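You operate a simulated robot arm through the tools that you are given. There is no shell and no other tool. Be economical: measure what you need, move in short steps, check, and stop when the job is done.

You are at the controls of a simulated two-armed robot. One attempt, no reset.

TASK
Pick up the green ring binder from the binder board with one hand, pass it to the other hand and put it on the cart shelf.

Only the result counts: the job must be done as asked and must still hold three seconds after the hand-in. Knocking over, shifting, dropping, spilling or breaking anything else fails it.

THE ROBOT
Two 7-joint arms with two-finger parallel grippers on one trunk, on a base that drives. Base frame: it is fixed to the floor where the robot stands at the start and does not move with it; the origin is under the middle of the robot, x ahead of it, y to its left, z up. Lengths are in m, angles in degrees, forces in N, time in s.
The left shoulder is at the start at [0.06, 0.143, 0.821], the right one opposite. Each reaches about 0.887 m from its shoulder. Places, roughly: cart shelf [-1.3, 0, 0.2]. Payload 1.57 kg a hand.
Tool frame (each hand has its own): the origin (TCP) lies between the finger pads and is the grasp point; the fingertips stand 0.03 m ahead of it; z points along the fingers, y is the line along which they close. Largest opening 0.11 m; finger width 0.024, thickness 0.012; the body of the gripper, 0.048 by 0.112 m, starts 0.078 m behind the TCP.
Orientation is that of the tool frame in the base frame, as a unit quaternion [x, y, z, w]. With the fingers straight down and closing along the base's y, the tool's x points along the base's -x, its y along +y and its z along -z.

THE INTERFACE
- The arms move only by the tool move_arm. It takes "left_deltas", "right_deltas" or both (then of equal length, played together; a hand with none holds still); each is a list of rows, each an object (a shift or turn left out is 0, a gripper value left out holds the last) with "travel": the shift along the base's x, y, z in m, a list of three; "rot": the turn, a rotation vector about the base's x, y, z in degrees, a list of three. In form: [{"travel": [x, y, z], "rot": [rx, ry, rz]}, ...]. A call has 1 to 12 rows; each row shifts and turns the commanded pose from where the row before left it. "left_gripper" and "right_gripper" are, for a hand that has rows, the gripper command, from -1 (shut) to 1 (fully open), values between in proportion, set as the call begins (left out, the last holds). Each row takes 0.2 s and may step no farther than 0.05 m and 8.6 degrees from the row before; otherwise, or with a gripper value out of range, the whole call is refused. A pose out of reach is approached as far as the arm can. The call stops where the force on the tool passes 40 N (or 10 N more than at its start, if that is more) or the arm is blocked; 0.2 s more then pass. The fingers move at their own pace (about 0.045 m/s each) and stop on an object; they squeeze with about 40 N. The grip force told is the motor's: it shows also when the fingers shut on nothing. Time passes only in rows, and 0.2 s behind the last, so rows that do not move let the fingers close. It gives the time, the measured TCP pose, the force on the tool (base axes), the opening and the grip force at its end, in the units of the frame above (readings bear some noise), with the torque about the TCP (base axes, N m) and any sound that the robot's microphone picked up.
- Cameras (640 x 400 px; columns grow to the right, rows downward): "scene" is now at [0.0498, -0.05, 1.4598]; the picture's right is [-0.53, -0.85, 0.00], its down [-0.41, 0.26, -0.87] and it looks along [0.74, -0.47, -0.49] (base axes); focal length 268 px, centre (320, 200). "left" rides on the left gripper at [0.07, -0.016, -0.141] in its tool frame; the picture's right is [0.23, 0.97, 0.00], its down [-0.86, 0.20, -0.48] and it looks along [-0.47, 0.11, 0.88] (tool axes); focal length 222 px, centre (320, 200). "right" rides on the right gripper at [0.07, 0.016, -0.141] in its tool frame; the picture's right is [-0.23, 0.97, 0.00], its down [-0.85, -0.20, -0.48] and it looks along [-0.47, -0.11, 0.88] (tool axes); focal length 222 px, centre (320, 200). There is no depth. A picture from a camera that has moved, and an enlarged one, comes with that camera's place and axes in the base frame and with its lens.
- capture(camera): a new picture of that camera. No time passes.
- slide_trunk(by): slides the trunk up (or, below 0, down) by that many m; the arms and the scene camera ride with it, the base frame stays. It gives what a move gives, with no picture.
- drive_base(legs): drives the robot by 1 to 6 legs, each [ahead, left, turn to the left] in m, m and degrees, along the robot's own axes; the way and the turn of a leg run together, so that a leg with both is an arc; at most 1.5 m and 180 degrees a leg. The arms and the cameras ride along, it lands a little off, and it stops where it bumps. It gives what a move gives.
- aim_head(pan, tilt): turns the head with the scene camera to pan (to the left, within 86 degrees either way) and tilt (down, from -29 to 69), counted from straight ahead of the robot. It gives what a move gives.
- close_up(camera, box): a new picture of the part [left, top, right, bottom] of that camera's present view, enlarged. No time passes.
- job_done(): hands the job in; it is judged then, once.

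Go step by step. Nothing tells you exact positions but the pictures and the camera data: compare them with the known pose of the tool, close in by small moves and look again before you grip or let go. The budget is 120 turns and 108 pictures, counting those below and the enlarged ones. Unless the task says otherwise, let go and move clear before handing in, and close with one line.

The tools are called after ">>>" as name(argument=value, ...) on one line, values as JSON. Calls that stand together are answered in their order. move_arm: Moves the arms, as the interface text tells. Its arguments: {"type":"object","properties":{"left_deltas":{"type":"array","items":{"type":"object","properties":{"travel":{"type":"array","items":{"type":"number"}},"rot":{"type":"array","items":{"type":"number"}}}}},"left_gripper":{"type":"number"},"right_deltas":{"type":"array","items":{"type":"object","properties":{"travel":{"type":"array","items":{"type":"number"}},"rot":{"type":"array","items":{"type":"number"}}}}},"right_gripper":{"type":"number"}},"required":[]} The other tools are called the same way: slide_trunk (by) slides the trunk up or down; drive_base (legs) drives the base; aim_head (pan, tilt) turns the head that bears the scene camera; capture (camera) takes a picture; close_up (camera, box) takes an enlarged picture of a part of a camera's view; job_done () hands the job in.

At the start:

```text
t: 0.0
left_tcp_pos: [0.3895, -0.0193, 1.0007]
left_tcp_rot: [0.0, 1.0, -0.001, 0.0]
left_contact_force: [0.2, -0.3, 0.1]
left_ft_torque: [-0.01, 0.01, 0.02]
left_gripper_width: 0.1099
left_gripper_force: 0.1
right_tcp_pos: [0.3697, -0.4447, 0.9998]
right_tcp_rot: [0.001, 1.0, 0.001, 0.0]
right_contact_force: [-0.3, -0.4, -0.3]
right_ft_torque: [0.02, -0.02, -0.02]
right_gripper_width: 0.1097
right_gripper_force: 0.1
trunk travel left (down, up): [-0.42, 0.17]
robot x, y, heading: [0.0009, -0.0019, -0.0]
head pan, tilt: [-32.2, 29.1]
```

scene: 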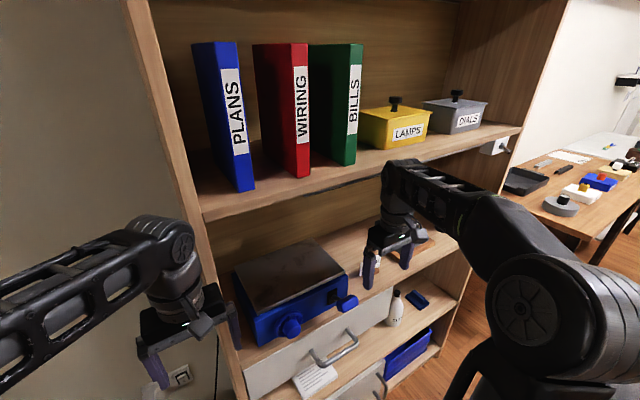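
right: 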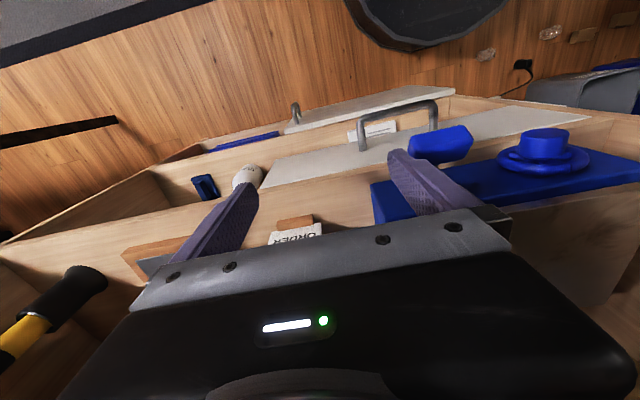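
left: 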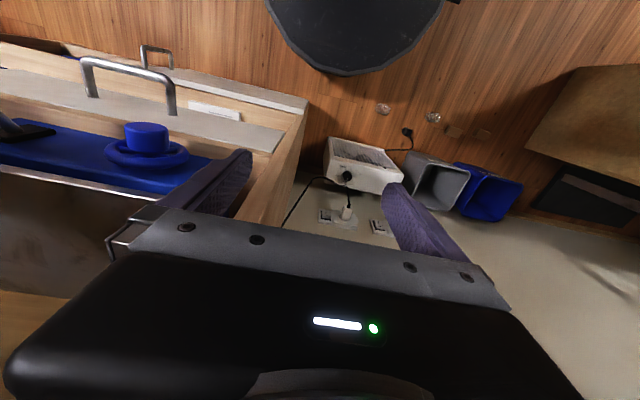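

I see the green BILLS binder standing on the top shelf at roughly x 0.47, y -0.39, with the red binder to its left and the LAMPS box to its right. I'll look closer before planning the grasp.

>>> close_up(camera="scene", box=[180, 30, 440, 200])

>>> aim_head(pan=-80, tilt=30)

>>> capture(camera="scene")

```text
2.35 times, centred on (310, 115) of scene
camera zoom: at [0.0498, -0.05, 1.4598], right [-0.53, -0.85, 0.0], down [-0.41, 0.26, -0.87], along [0.74, -0.47, -0.49], focal length 631 px, centre (344, 400)
```

zoom: 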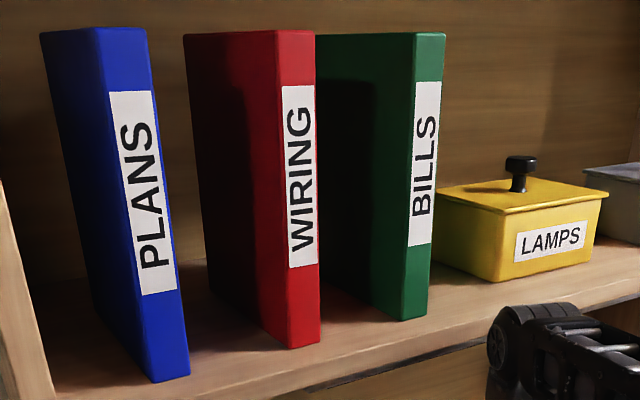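

```text
t: 1.2
left_tcp_pos: [0.3905, -0.0196, 0.9988]
left_tcp_rot: [0.0, 1.0, 0.0, 0.0]
left_contact_force: [-0.2, -1.0, 0.1]
left_ft_torque: [0.05, 0.01, -0.02]
left_gripper_width: 0.11
left_gripper_force: 0.0
right_tcp_pos: [0.3701, -0.4441, 0.9998]
right_tcp_rot: [0.0, 1.0, 0.001, 0.0]
right_contact_force: [0.2, -0.3, 0.2]
right_ft_torque: [0.0, -0.01, 0.01]
right_gripper_width: 0.1101
right_gripper_force: 0.1
trunk travel left (down, up): [-0.42, 0.17]
robot x, y, heading: [-0.0015, 0.0007, 0.2]
head pan, tilt: [-80.0, 30.0]
```

```text
103 pictures are left
camera scene: at [-0.0112, -0.0906, 1.4584], right [-0.98, -0.17, 0.0], down [-0.09, 0.49, -0.87], along [0.15, -0.85, -0.5], focal length 268 px, centre (320, 200)
```

scene: 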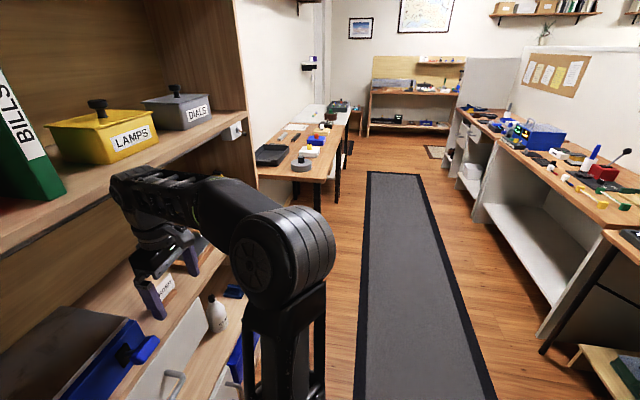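

The green binder is about 0.03 thick (y -0.370 to -0.401), with its spine at x≈0.462 and z from 1.25 to 1.467, and there is about 8 cm of free space on each side. I'll pull both hands back from the shelf, then raise the trunk.

>>> move_arm(left_deltas=[{"travel": [-0.04, 0.02, 0]}, {"travel": [-0.04, 0.02, 0]}, {"travel": [-0.04, 0.02, 0]}, {"travel": [-0.02, 0.02, 0]}], right_deltas=[{"travel": [-0.04, 0, 0]}, {"travel": [-0.04, 0, 0]}, {"travel": [-0.04, 0, 0]}, {"travel": [-0.02, 0, 0]}])

>>> slide_trunk(by=0.17)

>>> aim_head(pan=-32, tilt=35)

>>> capture(camera="scene")

```text
t: 2.2
left_tcp_pos: [0.2482, 0.0584, 0.9994]
left_tcp_rot: [0.0, 1.0, -0.001, 0.001]
left_contact_force: [-0.6, 1.1, -0.4]
left_ft_torque: [0.02, -0.03, 0.0]
left_gripper_width: 0.1099
left_gripper_force: 0.0
right_tcp_pos: [0.2274, -0.4457, 1.0019]
right_tcp_rot: [0.0, 1.0, 0.0, 0.0]
right_contact_force: [-0.6, 0.3, 0.2]
right_ft_torque: [0.02, -0.02, -0.02]
right_gripper_width: 0.1098
right_gripper_force: 0.0
trunk travel left (down, up): [-0.42, 0.17]
robot x, y, heading: [-0.003, 0.0034, -0.0]
head pan, tilt: [-80.0, 30.0]
```

```text
t: 4.1
left_tcp_pos: [0.2502, 0.0593, 1.1686]
left_tcp_rot: [0.0, 1.0, 0.0, 0.0]
left_contact_force: [0.2, -0.3, 0.0]
left_ft_torque: [0.03, 0.02, -0.01]
left_gripper_width: 0.11
left_gripper_force: 0.1
right_tcp_pos: [0.2296, -0.4465, 1.1711]
right_tcp_rot: [0.0, 1.0, 0.0, 0.001]
right_contact_force: [-0.1, 0.8, 0.3]
right_ft_torque: [0.0, -0.01, 0.03]
right_gripper_width: 0.1099
right_gripper_force: 0.0
trunk travel left (down, up): [-0.59, 0.0]
robot x, y, heading: [0.0007, -0.003, -0.1]
head pan, tilt: [-80.0, 30.0]
```

```text
t: 5.2
left_tcp_pos: [0.2496, 0.0599, 1.1693]
left_tcp_rot: [0.0, 1.0, 0.0, 0.0]
left_contact_force: [-0.4, 0.0, 0.2]
left_ft_torque: [0.0, -0.01, 0.01]
left_gripper_width: 0.1102
left_gripper_force: 0.1
right_tcp_pos: [0.2292, -0.4463, 1.171]
right_tcp_rot: [0.001, 1.0, 0.0, 0.0]
right_contact_force: [-0.4, 0.2, -0.7]
right_ft_torque: [-0.02, 0.0, 0.02]
right_gripper_width: 0.11
right_gripper_force: 0.1
trunk travel left (down, up): [-0.59, 0.0]
robot x, y, heading: [-0.0011, -0.0002, -0.0]
head pan, tilt: [-32.0, 35.0]
```

```text
102 pictures are left
camera scene: at [0.0475, -0.0483, 1.6206], right [-0.53, -0.85, 0.0], down [-0.49, 0.3, -0.82], along [0.69, -0.43, -0.57], focal length 268 px, centre (320, 200)
```

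scene: 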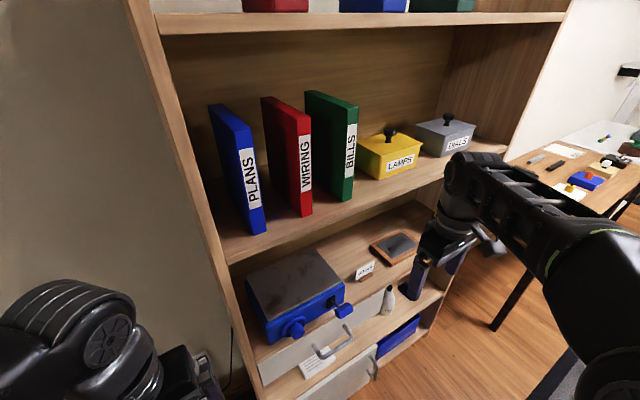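

There is another shelf above with coloured items on it. I'll check what those are to be sure I have the right binder.

>>> aim_head(pan=-25, tilt=-10)

>>> capture(camera="scene")

>>> aim_head(pan=-38, tilt=30)

>>> move_arm(right_deltas=[{"travel": [0, 0, 0.02], "rot": [0, -8.5, 0]}, {"travel": [0, 0.005, 0.02], "rot": [0, -8.5, 0]}, {"travel": [0, 0.005, 0.02], "rot": [0, -8.5, 0]}, {"travel": [0, 0.005, 0.02], "rot": [0, -8.5, 0]}, {"travel": [0, 0.005, 0.02], "rot": [0, -8.5, 0]}, {"travel": [0, 0.005, 0.02], "rot": [0, -8.5, 0]}, {"travel": [0, 0.005, 0.02], "rot": [0, -8.5, 0]}, {"travel": [0, 0.005, 0.02], "rot": [0, -8.5, 0]}, {"travel": [0, 0.005, 0.01], "rot": [0, -8.5, 0]}, {"travel": [0, 0.01, 0.01], "rot": [0, -8.5, 0]}, {"travel": [0, 0.01, 0], "rot": [0, -5, 0]}])

>>> capture(camera="scene")

>>> capture(camera="right")

```text
t: 6.4
left_tcp_pos: [0.2502, 0.0594, 1.17]
left_tcp_rot: [0.0, 1.0, 0.0, 0.001]
left_contact_force: [-0.1, 0.1, 0.6]
left_ft_torque: [-0.02, 0.0, 0.0]
left_gripper_width: 0.1098
left_gripper_force: 0.0
right_tcp_pos: [0.2285, -0.4463, 1.1714]
right_tcp_rot: [0.0, 1.0, 0.0, -0.001]
right_contact_force: [-0.9, 1.2, -0.1]
right_ft_torque: [0.02, -0.02, 0.03]
right_gripper_width: 0.1101
right_gripper_force: 0.0
trunk travel left (down, up): [-0.59, 0.0]
robot x, y, heading: [-0.0005, -0.001, -0.1]
head pan, tilt: [-25.0, -10.0]
```

```text
101 pictures are left
camera scene: at [0.0493, -0.0372, 1.6919], right [-0.42, -0.91, 0.0], down [0.16, -0.07, -0.98], along [0.89, -0.42, 0.17], focal length 268 px, centre (320, 200)
```

scene: 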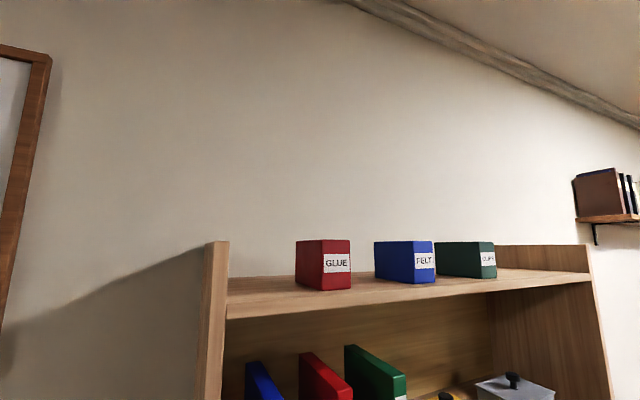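

```text
t: 7.4
left_tcp_pos: [0.2509, 0.0599, 1.1687]
left_tcp_rot: [0.0, 1.0, 0.0, 0.0]
left_contact_force: [0.5, -0.2, -0.5]
left_ft_torque: [0.0, -0.02, -0.02]
left_gripper_width: 0.1102
left_gripper_force: 0.1
right_tcp_pos: [0.2283, -0.4464, 1.1694]
right_tcp_rot: [0.0, 1.0, 0.0, 0.0]
right_contact_force: [0.7, 0.8, -0.2]
right_ft_torque: [0.01, -0.01, 0.0]
right_gripper_width: 0.1099
right_gripper_force: 0.0
trunk travel left (down, up): [-0.59, 0.0]
robot x, y, heading: [0.0023, 0.001, -0.1]
head pan, tilt: [-38.0, 30.0]
```

```text
t: 9.8
left_tcp_pos: [0.2505, 0.0601, 1.169]
left_tcp_rot: [0.0, 1.0, -0.001, 0.001]
left_contact_force: [0.9, 0.8, -0.1]
left_ft_torque: [0.0, 0.02, 0.01]
left_gripper_width: 0.11
left_gripper_force: 0.0
right_tcp_pos: [0.2295, -0.3853, 1.351]
right_tcp_rot: [0.0, 0.706, 0.0, 0.708]
right_contact_force: [0.0, -0.1, -0.1]
right_ft_torque: [-0.03, 0.0, 0.01]
right_gripper_width: 0.11
right_gripper_force: 0.1
trunk travel left (down, up): [-0.59, 0.0]
robot x, y, heading: [0.0039, 0.0057, 0.2]
head pan, tilt: [-38.0, 30.0]
```

```text
100 pictures are left
camera scene: at [0.0444, -0.0561, 1.6284], right [-0.62, -0.79, 0.0], down [-0.39, 0.31, -0.87], along [0.68, -0.53, -0.5], focal length 268 px, centre (320, 200)
```

scene: 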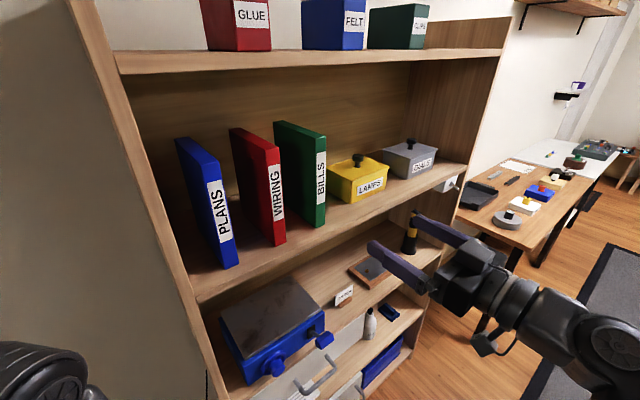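

```text
99 pictures are left
camera right: at [0.0887, -0.3688, 1.2816], right [0.0, 0.97, 0.23], down [-0.48, -0.2, 0.85], along [0.88, -0.11, 0.47], focal length 222 px, centre (320, 200)
```

right: 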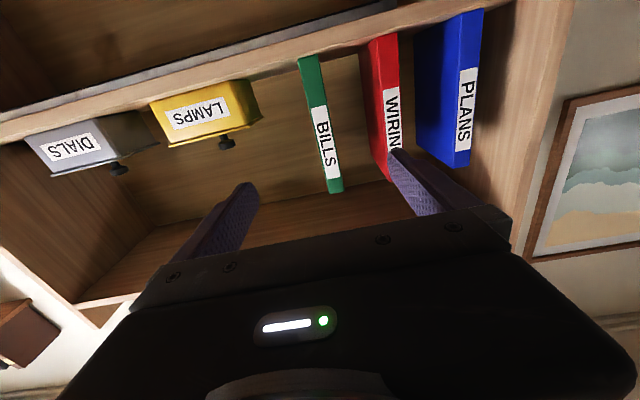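

BILLS at y≈-0.384 is the only green ring binder, since the ones on top are small boxes. The gripper is lined up with it, so I'll advance to just in front of the spine and check.

>>> move_arm(right_deltas=[{"travel": [0.04, 0, 0]}, {"travel": [0.04, 0, 0]}, {"travel": [0.04, 0, 0]}, {"travel": [0.04, 0, 0]}, {"travel": [0.02, 0, 0]}, {}])

>>> capture(camera="right")

>>> capture(camera="scene")

```text
t: 11.2
left_tcp_pos: [0.2489, 0.0611, 1.1703]
left_tcp_rot: [0.0, 1.0, -0.001, 0.0]
left_contact_force: [0.5, -1.1, 0.1]
left_ft_torque: [-0.01, 0.01, 0.0]
left_gripper_width: 0.11
left_gripper_force: 0.1
right_tcp_pos: [0.4087, -0.3849, 1.3495]
right_tcp_rot: [0.0, 0.707, 0.0, 0.707]
right_contact_force: [-0.7, -0.3, -0.1]
right_ft_torque: [0.01, 0.01, 0.0]
right_gripper_width: 0.1099
right_gripper_force: 0.0
trunk travel left (down, up): [-0.59, 0.0]
robot x, y, heading: [0.0001, -0.0023, -0.1]
head pan, tilt: [-38.0, 30.0]
```

```text
98 pictures are left
camera right: at [0.2686, -0.3688, 1.2812], right [0.0, 0.97, 0.23], down [-0.48, -0.2, 0.85], along [0.88, -0.11, 0.47], focal length 222 px, centre (320, 200)
```

right: 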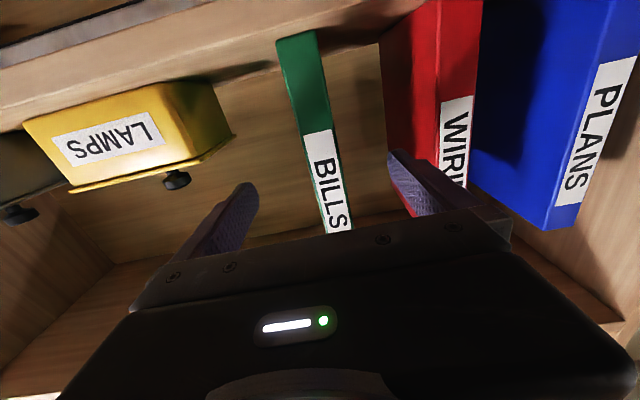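

```text
97 pictures are left
camera scene: at [0.044, -0.0572, 1.6284], right [-0.62, -0.79, 0.0], down [-0.39, 0.31, -0.87], along [0.68, -0.53, -0.5], focal length 268 px, centre (320, 200)
```

scene: 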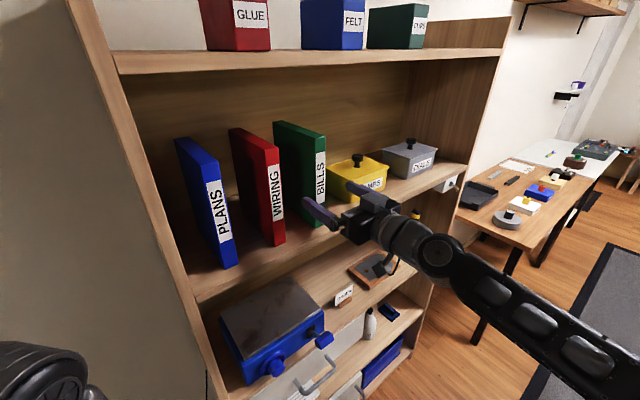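

The binder sits centred between the fingers. I'll advance 10 cm and close.

>>> move_arm(right_deltas=[{"travel": [0.03, 0, 0]}, {"travel": [0.03, 0, 0]}, {"travel": [0.03, 0, 0]}, {"travel": [0.015, 0, 0]}, {}])

>>> move_arm(right_deltas=[{}, {}, {}, {}, {}, {}], right_gripper=-1)

>>> capture(camera="right")

>>> capture(camera="scene")

```text
t: 12.4
left_tcp_pos: [0.2494, 0.0596, 1.1684]
left_tcp_rot: [0.0, 1.0, -0.001, -0.001]
left_contact_force: [-0.3, -0.5, -0.2]
left_ft_torque: [-0.03, 0.0, -0.02]
left_gripper_width: 0.1102
left_gripper_force: 0.0
right_tcp_pos: [0.5146, -0.3842, 1.3512]
right_tcp_rot: [0.0, 0.707, 0.0, 0.707]
right_contact_force: [-0.4, -0.2, -0.7]
right_ft_torque: [-0.01, 0.01, -0.03]
right_gripper_width: 0.1098
right_gripper_force: 0.1
trunk travel left (down, up): [-0.59, 0.0]
robot x, y, heading: [-0.0027, 0.0005, -0.1]
head pan, tilt: [-38.0, 30.0]
```

```text
t: 13.8
left_tcp_pos: [0.2493, 0.0606, 1.1684]
left_tcp_rot: [0.0, 1.0, 0.0, 0.001]
left_contact_force: [-0.2, 0.0, 0.1]
left_ft_torque: [0.02, -0.01, 0.0]
left_gripper_width: 0.1099
left_gripper_force: 0.0
right_tcp_pos: [0.5154, -0.3839, 1.3499]
right_tcp_rot: [0.0, 0.707, 0.0, 0.707]
right_contact_force: [0.9, 1.8, -1.3]
right_ft_torque: [0.08, 0.02, 0.06]
right_gripper_width: 0.0298
right_gripper_force: 25.6
trunk travel left (down, up): [-0.59, 0.0]
robot x, y, heading: [-0.0028, 0.0024, -0.0]
head pan, tilt: [-38.0, 30.0]
```

```text
96 pictures are left
camera right: at [0.3738, -0.3682, 1.2816], right [0.0, 0.97, 0.23], down [-0.48, -0.2, 0.86], along [0.88, -0.11, 0.47], focal length 222 px, centre (320, 200)
```

right: 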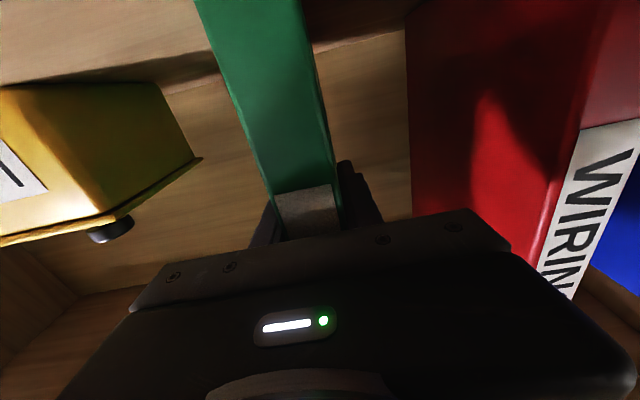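

```text
95 pictures are left
camera scene: at [0.0442, -0.057, 1.6284], right [-0.62, -0.79, 0.0], down [-0.39, 0.31, -0.87], along [0.68, -0.53, -0.5], focal length 268 px, centre (320, 200)
```

scene: 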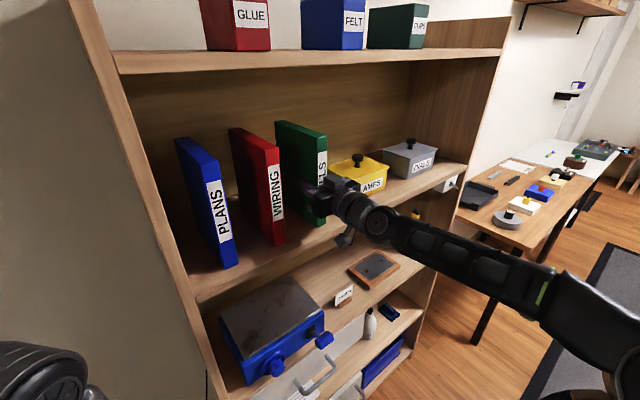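

The binder is gripped at width 0.030. I'll lift it a few centimetres and draw it out of the shelf.

>>> move_arm(right_deltas=[{"travel": [0, 0, 0.01]}, {"travel": [0, 0, 0.015]}, {"travel": [0, 0, 0.01]}, {}])

>>> move_arm(right_deltas=[{"travel": [-0.02, 0, 0]}, {"travel": [-0.03, 0, 0]}, {"travel": [-0.03, 0, 0]}, {"travel": [-0.03, 0, 0]}, {"travel": [-0.03, 0, 0]}, {"travel": [-0.03, 0, 0]}, {"travel": [-0.03, 0, 0]}, {"travel": [-0.03, 0, 0]}, {"travel": [-0.03, 0, 0]}, {"travel": [-0.02, 0, 0]}, {}])

>>> capture(camera="scene")

```text
t: 14.8
left_tcp_pos: [0.2509, 0.0593, 1.1683]
left_tcp_rot: [0.0, 1.0, 0.0, 0.001]
left_contact_force: [0.1, -0.7, 0.6]
left_ft_torque: [-0.03, 0.04, 0.0]
left_gripper_width: 0.1101
left_gripper_force: 0.1
right_tcp_pos: [0.5159, -0.3853, 1.3855]
right_tcp_rot: [0.0, 0.707, 0.0, 0.707]
right_contact_force: [-1.3, 0.8, -4.3]
right_ft_torque: [0.0, 0.08, -0.01]
right_gripper_width: 0.0295
right_gripper_force: 39.2
trunk travel left (down, up): [-0.59, 0.0]
robot x, y, heading: [-0.0008, -0.0004, -0.1]
head pan, tilt: [-38.0, 30.0]
```

```text
t: 17.2
left_tcp_pos: [0.2506, 0.059, 1.1693]
left_tcp_rot: [0.0, 1.0, 0.001, -0.001]
left_contact_force: [-0.5, 0.4, -0.4]
left_ft_torque: [0.02, -0.03, -0.04]
left_gripper_width: 0.11
left_gripper_force: 0.0
right_tcp_pos: [0.2343, -0.3855, 1.387]
right_tcp_rot: [-0.001, 0.707, 0.0, 0.707]
right_contact_force: [0.0, 0.3, -4.1]
right_ft_torque: [0.02, 0.06, 0.05]
right_gripper_width: 0.03
right_gripper_force: 39.2
trunk travel left (down, up): [-0.59, 0.0]
robot x, y, heading: [-0.0017, -0.0003, -0.1]
head pan, tilt: [-38.0, 30.0]
```

```text
94 pictures are left
camera scene: at [0.0444, -0.0585, 1.6283], right [-0.62, -0.79, 0.0], down [-0.39, 0.31, -0.87], along [0.68, -0.53, -0.5], focal length 268 px, centre (320, 200)
```

scene: 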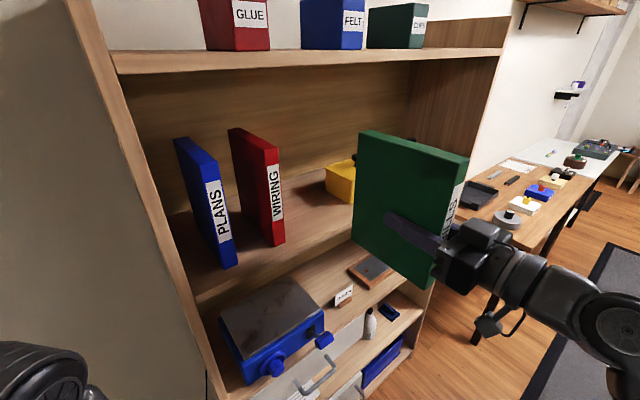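

The binder is out and held (about 0.4 kg). I'll back away from the shelf, then look around for the cart.

>>> drive_base(legs=[[-0.25, 0, 0]])

>>> aim_head(pan=86, tilt=35)

>>> capture(camera="scene")

>>> aim_head(pan=-86, tilt=35)

>>> capture(camera="scene")

```text
t: 19.0
left_tcp_pos: [0.002, 0.0597, 1.1684]
left_tcp_rot: [0.001, 1.0, 0.0, 0.001]
left_contact_force: [0.3, 0.5, 0.0]
left_ft_torque: [0.0, -0.01, 0.0]
left_gripper_width: 0.1101
left_gripper_force: 0.2
right_tcp_pos: [-0.0157, -0.3858, 1.3877]
right_tcp_rot: [0.0, 0.706, 0.0, 0.708]
right_contact_force: [-0.2, -0.1, -3.6]
right_ft_torque: [-0.01, 0.1, -0.01]
right_gripper_width: 0.0297
right_gripper_force: 39.3
trunk travel left (down, up): [-0.59, 0.0]
robot x, y, heading: [-0.2476, -0.0006, -0.0]
head pan, tilt: [-38.0, 30.0]
```

```text
t: 21.1
left_tcp_pos: [0.0028, 0.0591, 1.1688]
left_tcp_rot: [0.001, 1.0, 0.0, 0.0]
left_contact_force: [0.5, -0.3, -1.4]
left_ft_torque: [0.0, 0.01, 0.02]
left_gripper_width: 0.1101
left_gripper_force: 0.0
right_tcp_pos: [-0.0133, -0.384, 1.3871]
right_tcp_rot: [0.0, 0.707, -0.001, 0.707]
right_contact_force: [-0.5, -0.3, -3.9]
right_ft_torque: [0.0, 0.07, 0.02]
right_gripper_width: 0.03
right_gripper_force: 39.6
trunk travel left (down, up): [-0.59, 0.0]
robot x, y, heading: [-0.2475, 0.0004, -0.2]
head pan, tilt: [85.9, 35.0]
```

```text
93 pictures are left
camera scene: at [-0.2673, 0.0864, 1.6206], right [1.0, -0.07, 0.0], down [-0.04, -0.57, -0.82], along [0.06, 0.82, -0.57], focal length 268 px, centre (320, 200)
```

scene: 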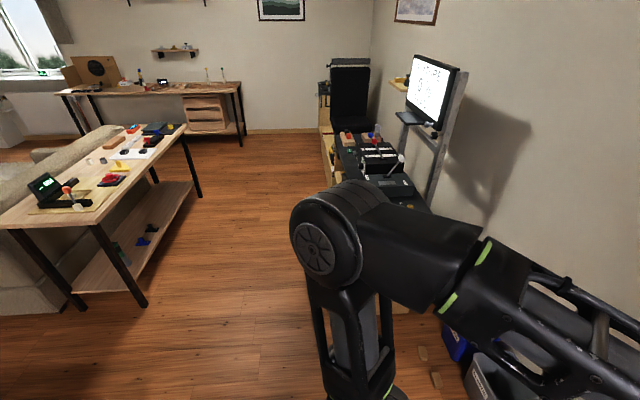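

```text
t: 23.7
left_tcp_pos: [0.0034, 0.0609, 1.1702]
left_tcp_rot: [0.0, 1.0, 0.0, 0.0]
left_contact_force: [-0.5, 0.6, -0.3]
left_ft_torque: [0.01, 0.0, 0.02]
left_gripper_width: 0.1099
left_gripper_force: 0.3
right_tcp_pos: [-0.0143, -0.3862, 1.3872]
right_tcp_rot: [0.001, 0.707, 0.0, 0.707]
right_contact_force: [-0.7, 0.9, -3.7]
right_ft_torque: [-0.02, 0.04, 0.0]
right_gripper_width: 0.0296
right_gripper_force: 39.2
trunk travel left (down, up): [-0.59, 0.0]
robot x, y, heading: [-0.2452, 0.0008, -0.1]
head pan, tilt: [-85.9, 35.0]
```

```text
92 pictures are left
camera scene: at [-0.2676, -0.0893, 1.6206], right [-1.0, -0.07, 0.0], down [-0.04, 0.57, -0.82], along [0.06, -0.82, -0.57], focal length 268 px, centre (320, 200)
```

scene: 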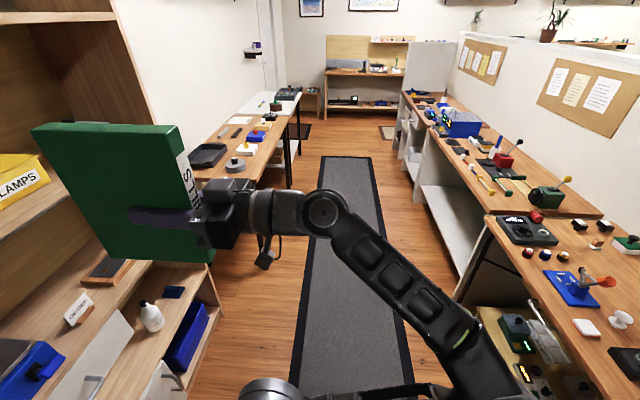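

The cart isn't in view because it's directly behind me, and there's open floor around the robot. I'll turn right 90° and look back toward the cart.

>>> drive_base(legs=[[0, 0, -90]])

>>> aim_head(pan=-80, tilt=40)

>>> capture(camera="scene")

```text
t: 27.9
left_tcp_pos: [-0.1927, -0.2509, 1.1685]
left_tcp_rot: [0.715, 0.7, 0.0, 0.0]
left_contact_force: [-0.3, 0.4, 0.4]
left_ft_torque: [0.04, -0.01, -0.03]
left_gripper_width: 0.1102
left_gripper_force: 0.1
right_tcp_pos: [-0.6365, -0.2261, 1.3869]
right_tcp_rot: [0.505, 0.495, -0.504, 0.495]
right_contact_force: [-0.8, -0.9, -2.5]
right_ft_torque: [0.1, -0.03, 0.0]
right_gripper_width: 0.0299
right_gripper_force: 39.4
trunk travel left (down, up): [-0.59, 0.0]
robot x, y, heading: [-0.2491, 0.0002, -91.1]
head pan, tilt: [-85.9, 35.0]
```

```text
t: 28.6
left_tcp_pos: [-0.1921, -0.251, 1.1694]
left_tcp_rot: [0.714, 0.701, 0.0, 0.0]
left_contact_force: [-0.1, 0.4, 0.0]
left_ft_torque: [-0.02, 0.0, -0.04]
left_gripper_width: 0.11
left_gripper_force: 0.0
right_tcp_pos: [-0.6374, -0.2276, 1.3858]
right_tcp_rot: [0.504, 0.496, -0.504, 0.496]
right_contact_force: [-1.1, -0.4, -3.8]
right_ft_torque: [0.1, 0.02, 0.0]
right_gripper_width: 0.03
right_gripper_force: 39.5
trunk travel left (down, up): [-0.59, 0.0]
robot x, y, heading: [-0.2451, 0.001, -91.2]
head pan, tilt: [-80.0, 40.0]
```

```text
91 pictures are left
camera scene: at [-0.3275, 0.0155, 1.6131], right [-0.15, 0.99, 0.0], down [0.63, 0.1, -0.77], along [-0.76, -0.12, -0.64], focal length 268 px, centre (320, 200)
```

scene: 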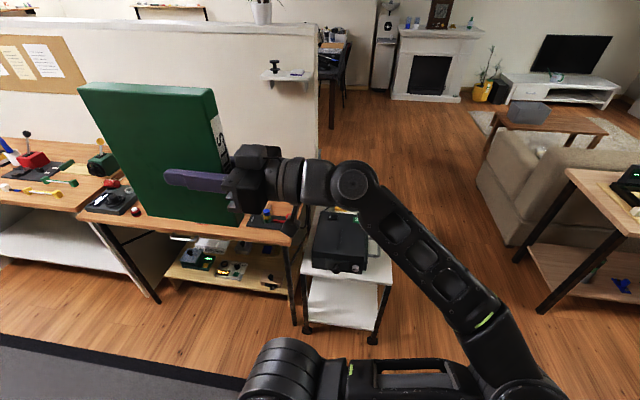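

The white cart with the printer on top is the target, and its lower shelf at z≈0.2 is open at the front. I'll look closer at it.

>>> close_up(camera="scene", box=[280, 190, 420, 350])

```text
2.50 times, centred on (350, 270) of scene
camera zoom: at [-0.3275, 0.0155, 1.6131], right [-0.15, 0.99, 0.0], down [0.63, 0.1, -0.77], along [-0.76, -0.12, -0.64], focal length 670 px, centre (245, 25)
```

zoom: 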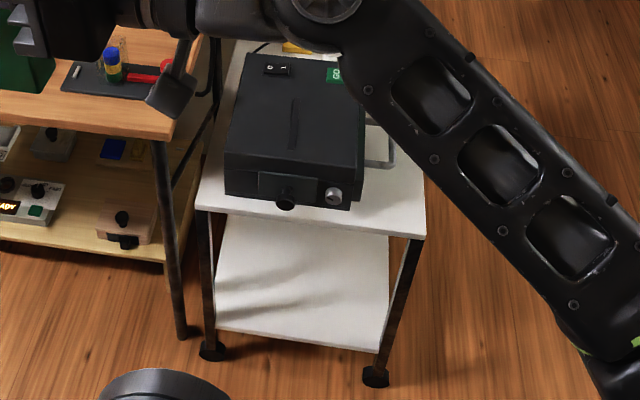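

The cart shelf has its front edge at x≈-0.99, spans y≈-0.15 to 0.18, and has about 0.4 m of clearance under its top. I'll face it squarely and then do the handover.

>>> drive_base(legs=[[0, 0, -88.8]])

>>> aim_head(pan=-10, tilt=50)

>>> capture(camera="scene")

```text
t: 32.9
left_tcp_pos: [-0.4977, -0.053, 1.1689]
left_tcp_rot: [1.0, -0.012, 0.0, 0.0]
left_contact_force: [0.2, -0.4, 0.9]
left_ft_torque: [0.0, 0.01, 0.01]
left_gripper_width: 0.1104
left_gripper_force: 0.1
right_tcp_pos: [-0.4707, 0.3912, 1.3866]
right_tcp_rot: [-0.707, 0.008, 0.707, 0.008]
right_contact_force: [0.9, 1.1, -3.8]
right_ft_torque: [0.0, -0.1, -0.01]
right_gripper_width: 0.0298
right_gripper_force: 39.3
trunk travel left (down, up): [-0.59, 0.0]
robot x, y, heading: [-0.2455, -0.0012, 178.7]
head pan, tilt: [-80.0, 40.0]
```

```text
t: 34.3
left_tcp_pos: [-0.4991, -0.0528, 1.1688]
left_tcp_rot: [1.0, -0.012, 0.0, 0.0]
left_contact_force: [-0.1, 0.5, -0.6]
left_ft_torque: [0.02, 0.02, 0.01]
left_gripper_width: 0.1101
left_gripper_force: 0.2
right_tcp_pos: [-0.472, 0.3891, 1.3869]
right_tcp_rot: [-0.707, 0.007, 0.707, 0.007]
right_contact_force: [0.8, 0.7, -2.1]
right_ft_torque: [0.0, -0.08, -0.01]
right_gripper_width: 0.0297
right_gripper_force: 38.8
trunk travel left (down, up): [-0.59, 0.0]
robot x, y, heading: [-0.2507, 0.0001, 178.7]
head pan, tilt: [-10.0, 50.0]
```

```text
89 pictures are left
camera scene: at [-0.2894, 0.0136, 1.5989], right [0.2, 0.98, 0.0], down [0.75, -0.15, -0.64], along [-0.63, 0.13, -0.77], focal length 268 px, centre (320, 200)
```

scene: 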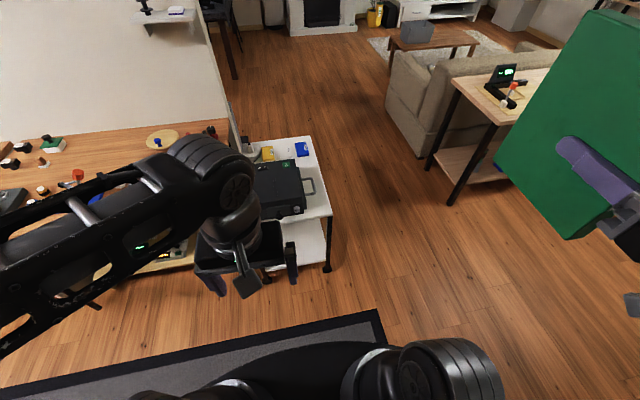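

I'm now facing the cart, with the binder in the right hand on the robot's right. I'll bring it down and to the middle while the left hand rises out of the way.

>>> move_arm(right_deltas=[{"travel": [-0.0165, -0.0228, -0.027]}, {"travel": [-0.0165, -0.0228, -0.027]}, {"travel": [-0.0165, -0.0228, -0.027]}, {"travel": [-0.0165, -0.0228, -0.027]}, {"travel": [-0.0165, -0.0228, -0.027]}, {"travel": [-0.0165, -0.0228, -0.027]}, {"travel": [-0.0165, -0.0228, -0.027]}, {"travel": [-0.0165, -0.0228, -0.027]}, {"travel": [-0.0165, -0.0228, -0.027]}, {"travel": [-0.0165, -0.0228, -0.027]}, {"travel": [-0.0165, -0.0228, -0.027]}, {}], left_deltas=[{"travel": [0, -0.006, 0.015]}, {"travel": [0, -0.006, 0.015]}, {"travel": [0, -0.006, 0.015]}, {"travel": [0, -0.006, 0.015]}, {"travel": [0, -0.006, 0.015]}, {"travel": [0, -0.006, 0.015]}, {"travel": [0, -0.006, 0.015]}, {"travel": [0, -0.006, 0.015]}, {"travel": [0, -0.006, 0.015]}, {"travel": [0, -0.006, 0.015]}, {"travel": [0, 0, 0.015]}, {}])

>>> capture(camera="scene")

>>> capture(camera="left")

```text
t: 36.9
left_tcp_pos: [-0.4997, -0.0542, 1.169]
left_tcp_rot: [1.0, -0.013, 0.0, 0.0]
left_contact_force: [0.6, -0.5, 0.5]
left_ft_torque: [-0.02, 0.01, -0.02]
left_gripper_width: 0.1102
left_gripper_force: 0.0
left hand out of reach, approached as far as the arm can: row 1, 2, 3, 4, 5, 6, 7, 8, 9, 10, 11
right_tcp_pos: [-0.6342, 0.3204, 1.3495]
right_tcp_rot: [0.707, -0.008, -0.707, -0.008]
right_contact_force: [0.4, -0.9, -3.6]
right_ft_torque: [-0.02, -0.07, 0.02]
right_gripper_width: 0.03
right_gripper_force: 38.9
right hand out of reach, approached as far as the arm can: row 2, 3, 4, 5, 6, 7, 8, 9, 10, 11
trunk travel left (down, up): [-0.59, 0.0]
robot x, y, heading: [-0.2481, -0.0011, 178.6]
head pan, tilt: [-10.0, 50.0]
```

```text
88 pictures are left
camera scene: at [-0.2888, 0.0132, 1.5989], right [0.2, 0.98, 0.0], down [0.75, -0.15, -0.64], along [-0.63, 0.13, -0.77], focal length 268 px, centre (320, 200)
```

scene: 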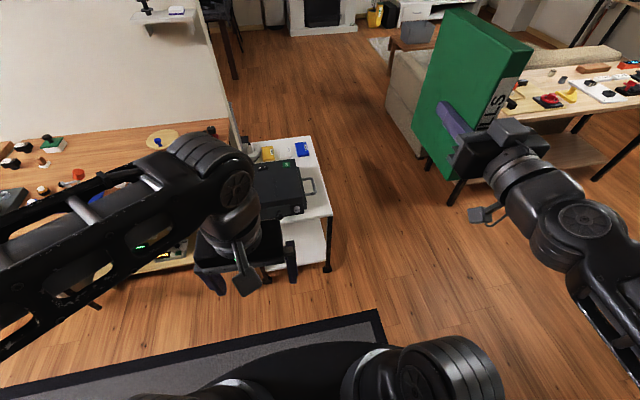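

```text
87 pictures are left
camera left: at [-0.4287, -0.0385, 1.3122], right [0.2, -0.98, 0.0], down [-0.86, -0.18, 0.48], along [-0.47, -0.1, -0.88], focal length 222 px, centre (320, 200)
```

left: 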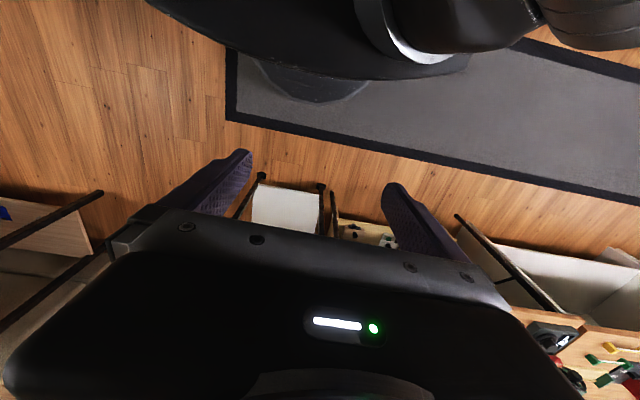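

Both arms hit joint limits on that combined path. I'll probe with smaller single-axis moves to find what's reachable.

>>> move_arm(right_deltas=[{"travel": [0.04, 0, 0]}, {"travel": [0.04, 0, 0]}, {}])

>>> move_arm(right_deltas=[{"travel": [0, 0, -0.04]}, {"travel": [0, 0, -0.04]}, {"travel": [0, 0, -0.04]}, {}])

>>> move_arm(left_deltas=[{"travel": [0, 0, -0.04]}, {"travel": [-0.03, 0, -0.03]}, {"travel": [-0.03, 0, 0]}, {}])

```text
t: 37.7
left_tcp_pos: [-0.4992, -0.0525, 1.1703]
left_tcp_rot: [1.0, -0.012, 0.001, 0.0]
left_contact_force: [0.2, 0.3, 0.6]
left_ft_torque: [0.02, 0.0, 0.01]
left_gripper_width: 0.1101
left_gripper_force: 0.1
right_tcp_pos: [-0.5574, 0.3272, 1.3631]
right_tcp_rot: [0.708, -0.008, -0.706, -0.009]
right_contact_force: [0.4, -0.2, -3.6]
right_ft_torque: [0.02, -0.09, 0.04]
right_gripper_width: 0.0298
right_gripper_force: 39.2
right hand out of reach, approached as far as the arm can: row 1, 2
trunk travel left (down, up): [-0.59, 0.0]
robot x, y, heading: [-0.2462, 0.0028, 178.8]
head pan, tilt: [-10.0, 50.0]
```

```text
t: 38.7
left_tcp_pos: [-0.4988, -0.0535, 1.1708]
left_tcp_rot: [1.0, -0.013, 0.0, 0.001]
left_contact_force: [-0.1, 0.1, 0.0]
left_ft_torque: [0.01, 0.02, 0.03]
left_gripper_width: 0.1104
left_gripper_force: 0.0
right_tcp_pos: [-0.5607, 0.3874, 1.3196]
right_tcp_rot: [0.709, -0.008, -0.705, -0.009]
right_contact_force: [1.0, -0.7, -3.5]
right_ft_torque: [0.0, -0.08, -0.01]
right_gripper_width: 0.0298
right_gripper_force: 39.4
right hand out of reach, approached as far as the arm can: row 1, 2, 3
trunk travel left (down, up): [-0.59, 0.0]
robot x, y, heading: [-0.2458, -0.0008, 178.8]
head pan, tilt: [-10.0, 50.0]
```

```text
t: 39.7
left_tcp_pos: [-0.5607, -0.0537, 1.1014]
left_tcp_rot: [1.0, -0.012, 0.0, 0.0]
left_contact_force: [0.0, -0.6, -0.3]
left_ft_torque: [0.01, 0.0, -0.04]
left_gripper_width: 0.1101
left_gripper_force: 0.1
right_tcp_pos: [-0.5615, 0.3871, 1.3196]
right_tcp_rot: [0.707, -0.008, -0.707, -0.008]
right_contact_force: [-0.4, 0.9, -4.5]
right_ft_torque: [-0.02, -0.05, -0.03]
right_gripper_width: 0.0296
right_gripper_force: 39.5
trunk travel left (down, up): [-0.59, 0.0]
robot x, y, heading: [-0.2438, 0.0035, 178.5]
head pan, tilt: [-10.0, 50.0]
```

The binder is still secure. I'll switch to a face-to-face handover: the right hand turns to point left, presenting the fore-edge, and the left hand will come in pointing right. First I'll yaw the right hand and pitch the left hand to horizontal.

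>>> move_arm(right_deltas=[{"travel": [-0.01, 0, -0.01], "rot": [0, 0, 8.2]}, {"travel": [-0.01, 0, -0.01], "rot": [0, 0, 8.2]}, {"travel": [-0.01, 0, -0.01], "rot": [0, 0, 8.2]}, {"travel": [-0.01, 0, -0.01], "rot": [0, 0, 8.2]}, {"travel": [-0.01, 0, -0.01], "rot": [0, 0, 8.2]}, {"travel": [-0.01, 0, -0.01], "rot": [0, 0, 8.2]}, {"travel": [-0.01, 0, -0.01], "rot": [0, 0, 8.2]}, {"travel": [-0.01, 0, -0.01], "rot": [0, 0, 8.2]}, {"travel": [-0.01, 0, -0.01], "rot": [0, 0, 8.2]}, {"travel": [-0.01, 0, -0.01], "rot": [0, 0, 8.2]}, {"travel": [-0.01, 0, -0.01], "rot": [0, 0, 8.2]}, {}], left_deltas=[{"travel": [-0.005, -0.02, 0], "rot": [0.2, 8.2, 0]}, {"travel": [-0.005, -0.02, 0], "rot": [0.2, 8.2, 0]}, {"travel": [-0.005, -0.02, 0], "rot": [0.2, 8.2, 0]}, {"travel": [-0.005, -0.02, 0], "rot": [0.2, 8.2, 0]}, {"travel": [-0.005, -0.02, 0], "rot": [0.2, 8.2, 0]}, {"travel": [-0.005, -0.02, 0], "rot": [0.2, 8.2, 0]}, {"travel": [-0.005, -0.02, 0], "rot": [0.2, 8.2, 0]}, {"travel": [-0.005, -0.02, 0], "rot": [0.2, 8.2, 0]}, {"travel": [-0.005, -0.02, 0], "rot": [0.2, 8.2, 0]}, {"travel": [-0.005, -0.02, 0], "rot": [0.2, 8.2, 0]}, {"travel": [-0.005, -0.02, 0], "rot": [0.2, 8.2, 0]}, {}])

>>> capture(camera="scene")

```text
t: 42.3
left_tcp_pos: [-0.7696, -0.2539, 1.2639]
left_tcp_rot: [-0.705, 0.01, 0.709, 0.009]
left_contact_force: [-0.4, -0.1, 0.1]
left_ft_torque: [0.01, 0.0, 0.03]
left_gripper_width: 0.1101
left_gripper_force: 0.0
left hand out of reach, approached as far as the arm can: row 4, 5, 6, 7, 8, 9, 10, 11
right_tcp_pos: [-0.6443, 0.3872, 1.2358]
right_tcp_rot: [-0.589, -0.391, 0.59, -0.39]
right_contact_force: [-0.4, 0.0, -3.8]
right_ft_torque: [0.11, -0.03, 0.02]
right_gripper_width: 0.0299
right_gripper_force: 39.5
right hand out of reach, approached as far as the arm can: row 9, 10, 11
trunk travel left (down, up): [-0.59, 0.0]
robot x, y, heading: [-0.2455, -0.003, 178.4]
head pan, tilt: [-10.0, 50.0]
```

```text
86 pictures are left
camera scene: at [-0.2891, 0.0141, 1.5989], right [0.2, 0.98, 0.0], down [0.75, -0.15, -0.64], along [-0.63, 0.13, -0.77], focal length 268 px, centre (320, 200)
```

scene: 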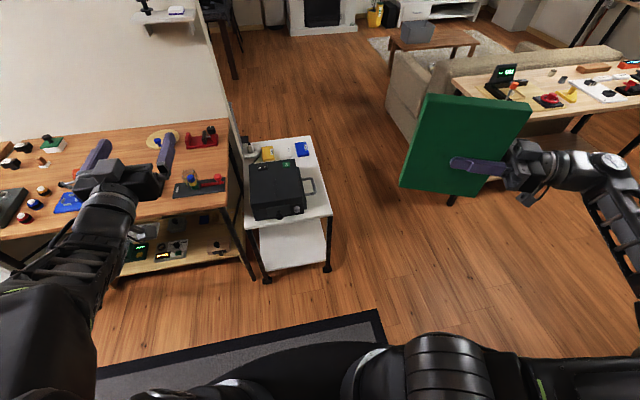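

The binder is held firmly, with the right hand yawed about 67°. I'll move it toward the centre and a bit lower, then complete the yaw.

>>> move_arm(right_deltas=[{"travel": [-0.008, -0.03, -0.01]}, {"travel": [-0.008, -0.03, -0.01]}, {"travel": [-0.008, -0.03, -0.01]}, {"travel": [-0.008, -0.03, -0.01]}, {"travel": [-0.008, -0.03, -0.01]}, {"travel": [-0.008, -0.03, -0.01]}, {"rot": [0, 0, 6]}, {"rot": [0, 0, 6]}, {"rot": [0, 0, 6]}, {"rot": [0, 0, 5]}, {}])

>>> move_arm(left_deltas=[{"rot": [0, 0, -7.5], "travel": [0, -0.01, -0.01]}, {"rot": [0, 0, -7.5], "travel": [0, -0.01, -0.01]}, {"rot": [0, 0, -7.5], "travel": [0, -0.01, -0.01]}, {"rot": [0, 0, -7.5], "travel": [0, -0.01, -0.01]}, {"rot": [0, 0, -7.5], "travel": [0, 0, -0.01]}, {"rot": [0, 0, -7.5], "travel": [0, 0, -0.01]}, {"rot": [0, 0, -7.5], "travel": [0, 0, -0.01]}, {"rot": [0, 0, -7.5], "travel": [0, 0, -0.01]}])

>>> capture(camera="scene")

```text
t: 44.7
left_tcp_pos: [-0.7686, -0.2543, 1.2653]
left_tcp_rot: [-0.706, 0.01, 0.708, 0.01]
left_contact_force: [-0.1, 0.6, 0.7]
left_ft_torque: [-0.01, 0.01, 0.03]
left_gripper_width: 0.1101
left_gripper_force: 0.1
right_tcp_pos: [-0.6938, 0.2072, 1.1774]
right_tcp_rot: [0.501, 0.5, -0.499, 0.5]
right_contact_force: [-0.2, -0.3, -2.8]
right_ft_torque: [0.1, 0.04, 0.02]
right_gripper_width: 0.0299
right_gripper_force: 38.9
trunk travel left (down, up): [-0.59, 0.0]
robot x, y, heading: [-0.2489, 0.0018, 178.8]
head pan, tilt: [-10.0, 50.0]
```

```text
t: 46.5
left_tcp_pos: [-0.7702, -0.296, 1.1839]
left_tcp_rot: [-0.606, 0.361, 0.609, 0.363]
left_contact_force: [0.6, -0.3, 0.2]
left_ft_torque: [0.01, -0.03, -0.01]
left_gripper_width: 0.1099
left_gripper_force: 0.1
right_tcp_pos: [-0.694, 0.207, 1.1764]
right_tcp_rot: [0.5, 0.501, -0.499, 0.5]
right_contact_force: [-0.5, -0.8, -3.8]
right_ft_torque: [0.13, -0.02, -0.02]
right_gripper_width: 0.0296
right_gripper_force: 39.2
trunk travel left (down, up): [-0.59, 0.0]
robot x, y, heading: [-0.2471, 0.001, 178.4]
head pan, tilt: [-10.0, 50.0]
```

```text
85 pictures are left
camera scene: at [-0.29, 0.012, 1.5989], right [0.2, 0.98, 0.0], down [0.75, -0.15, -0.64], along [-0.63, 0.13, -0.77], focal length 268 px, centre (320, 200)
```

scene: 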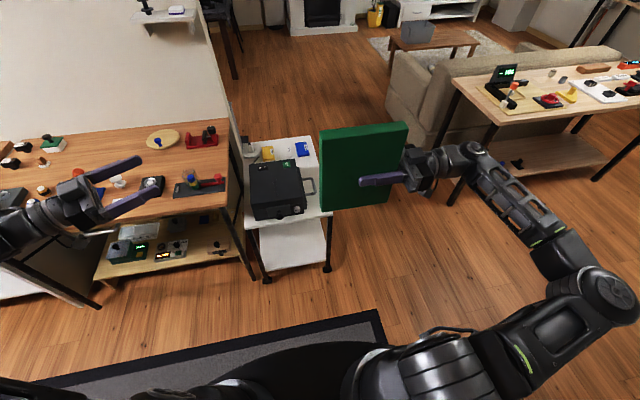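

The right hand now points exactly sideways, with the binder's fore-edge at y≈0.095. I'll complete the left hand's yaw, align it with the binder plane at x≈-0.694, and bring both nearer.

>>> move_arm(left_deltas=[{"rot": [0, 0, -7.1], "travel": [0.019, 0.02, 0.006]}, {"rot": [0, 0, -7.1], "travel": [0.019, 0.03, 0.006]}, {"rot": [0, 0, -7.1], "travel": [0.019, 0.03, 0.006]}, {"rot": [0, 0, -7.1], "travel": [0.019, 0.03, 0.006]}, {"travel": [0, 0.03, 0]}, {"travel": [0, 0.03, 0]}, {"travel": [0, 0.03, 0]}, {}], right_deltas=[{"travel": [0, -0.015, 0]}, {"travel": [0, -0.015, 0]}, {"travel": [0, -0.015, 0]}, {"travel": [0, -0.015, 0]}, {}, {}, {}, {}])

>>> capture(camera="scene")

>>> capture(camera="left")

```text
t: 48.3
left_tcp_pos: [-0.6925, -0.0942, 1.2073]
left_tcp_rot: [-0.5, 0.497, 0.503, 0.5]
left_contact_force: [0.7, 0.4, 0.3]
left_ft_torque: [-0.02, -0.03, 0.01]
left_gripper_width: 0.1098
left_gripper_force: 0.1
right_tcp_pos: [-0.6934, 0.1464, 1.1764]
right_tcp_rot: [0.5, 0.501, -0.499, 0.5]
right_contact_force: [-0.5, -0.4, -3.9]
right_ft_torque: [0.11, 0.02, 0.0]
right_gripper_width: 0.0299
right_gripper_force: 39.4
trunk travel left (down, up): [-0.59, 0.0]
robot x, y, heading: [-0.2468, 0.0016, 178.7]
head pan, tilt: [-10.0, 50.0]
```

```text
84 pictures are left
camera scene: at [-0.2896, 0.0126, 1.5989], right [0.2, 0.98, 0.0], down [0.75, -0.15, -0.64], along [-0.63, 0.13, -0.77], focal length 268 px, centre (320, 200)
```

scene: 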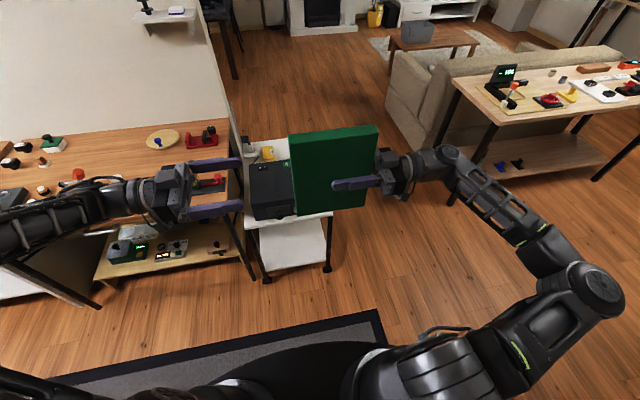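

```text
83 pictures are left
camera left: at [-0.6756, -0.2344, 1.1379], right [-0.97, 0.0, -0.23], down [-0.2, -0.48, 0.85], along [-0.11, 0.88, 0.47], focal length 222 px, centre (320, 200)
```

left: 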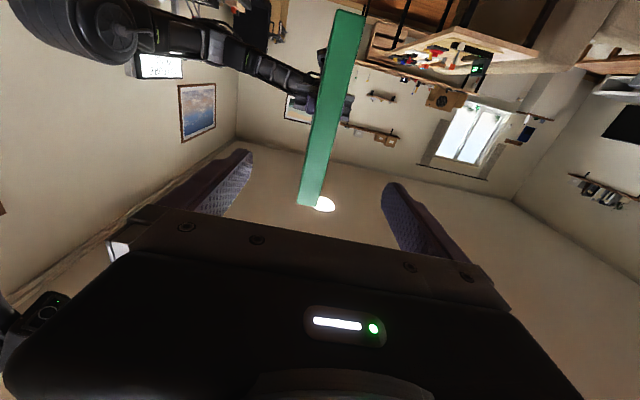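

The left fingers straddle the fore-edge plane and are well centred. I'll advance 17 cm onto the fore-edge.

>>> move_arm(left_deltas=[{"travel": [0, 0.03, 0]}, {"travel": [0, 0.03, 0]}, {"travel": [0, 0.03, 0]}, {"travel": [0, 0.03, 0]}, {"travel": [0, 0.03, 0]}, {"travel": [0, 0.02, 0]}, {}])

>>> capture(camera="scene")

>>> capture(camera="left")

```text
t: 49.9
left_tcp_pos: [-0.695, 0.0748, 1.208]
left_tcp_rot: [-0.5, 0.499, 0.501, 0.5]
left_contact_force: [-0.7, -0.5, 0.3]
left_ft_torque: [-0.01, -0.01, 0.02]
left_gripper_width: 0.11
left_gripper_force: 0.1
right_tcp_pos: [-0.6938, 0.1481, 1.1767]
right_tcp_rot: [-0.5, -0.5, 0.5, -0.5]
right_contact_force: [-0.4, -0.4, -3.4]
right_ft_torque: [0.1, 0.01, 0.0]
right_gripper_width: 0.0298
right_gripper_force: 39.2
trunk travel left (down, up): [-0.59, 0.0]
robot x, y, heading: [-0.2476, -0.0029, 178.4]
head pan, tilt: [-10.0, 50.0]
```

```text
82 pictures are left
camera scene: at [-0.2896, 0.0132, 1.5989], right [0.2, 0.98, 0.0], down [0.75, -0.15, -0.64], along [-0.63, 0.13, -0.77], focal length 268 px, centre (320, 200)
```

scene: 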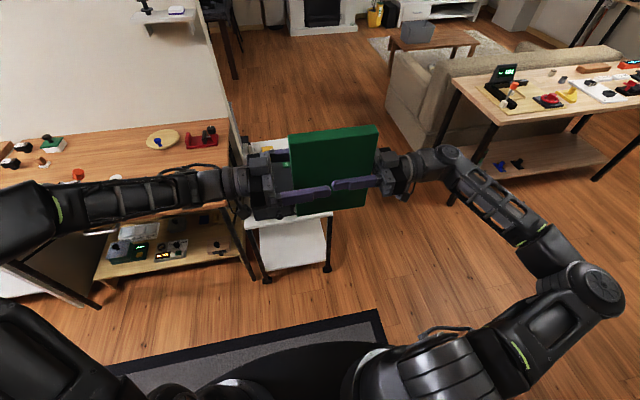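

```text
81 pictures are left
camera left: at [-0.6774, -0.0654, 1.1376], right [-0.97, 0.0, -0.23], down [-0.2, -0.48, 0.85], along [-0.11, 0.88, 0.47], focal length 222 px, centre (320, 200)
```

left: 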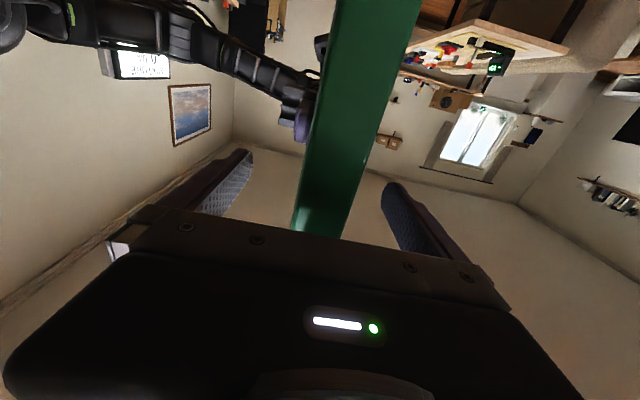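

The fingers straddle the binder, so I'll close the left hand.

>>> move_arm(left_deltas=[{}, {}, {}, {}, {}, {}, {}], left_gripper=-1)

>>> capture(camera="scene")

```text
t: 51.5
left_tcp_pos: [-0.6945, 0.075, 1.2061]
left_tcp_rot: [-0.499, 0.499, 0.502, 0.501]
left_contact_force: [2.3, -3.8, 0.2]
left_ft_torque: [-0.07, -0.05, -1.25]
left_gripper_width: 0.0299
left_gripper_force: 35.7
right_tcp_pos: [-0.6941, 0.1475, 1.1772]
right_tcp_rot: [0.501, 0.499, -0.5, 0.499]
right_contact_force: [-2.4, 4.2, -3.5]
right_ft_torque: [0.06, -0.02, 1.06]
right_gripper_width: 0.0298
right_gripper_force: 39.3
trunk travel left (down, up): [-0.59, 0.0]
robot x, y, heading: [-0.2464, 0.001, 178.8]
head pan, tilt: [-10.0, 50.0]
```

```text
80 pictures are left
camera scene: at [-0.2897, 0.0134, 1.5989], right [0.2, 0.98, 0.0], down [0.75, -0.15, -0.64], along [-0.63, 0.13, -0.77], focal length 268 px, centre (320, 200)
```

scene: 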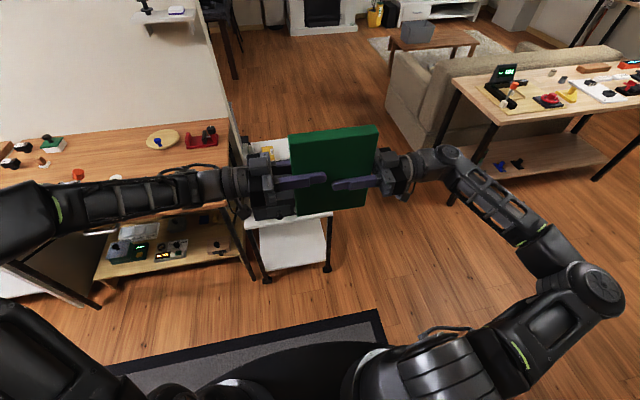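

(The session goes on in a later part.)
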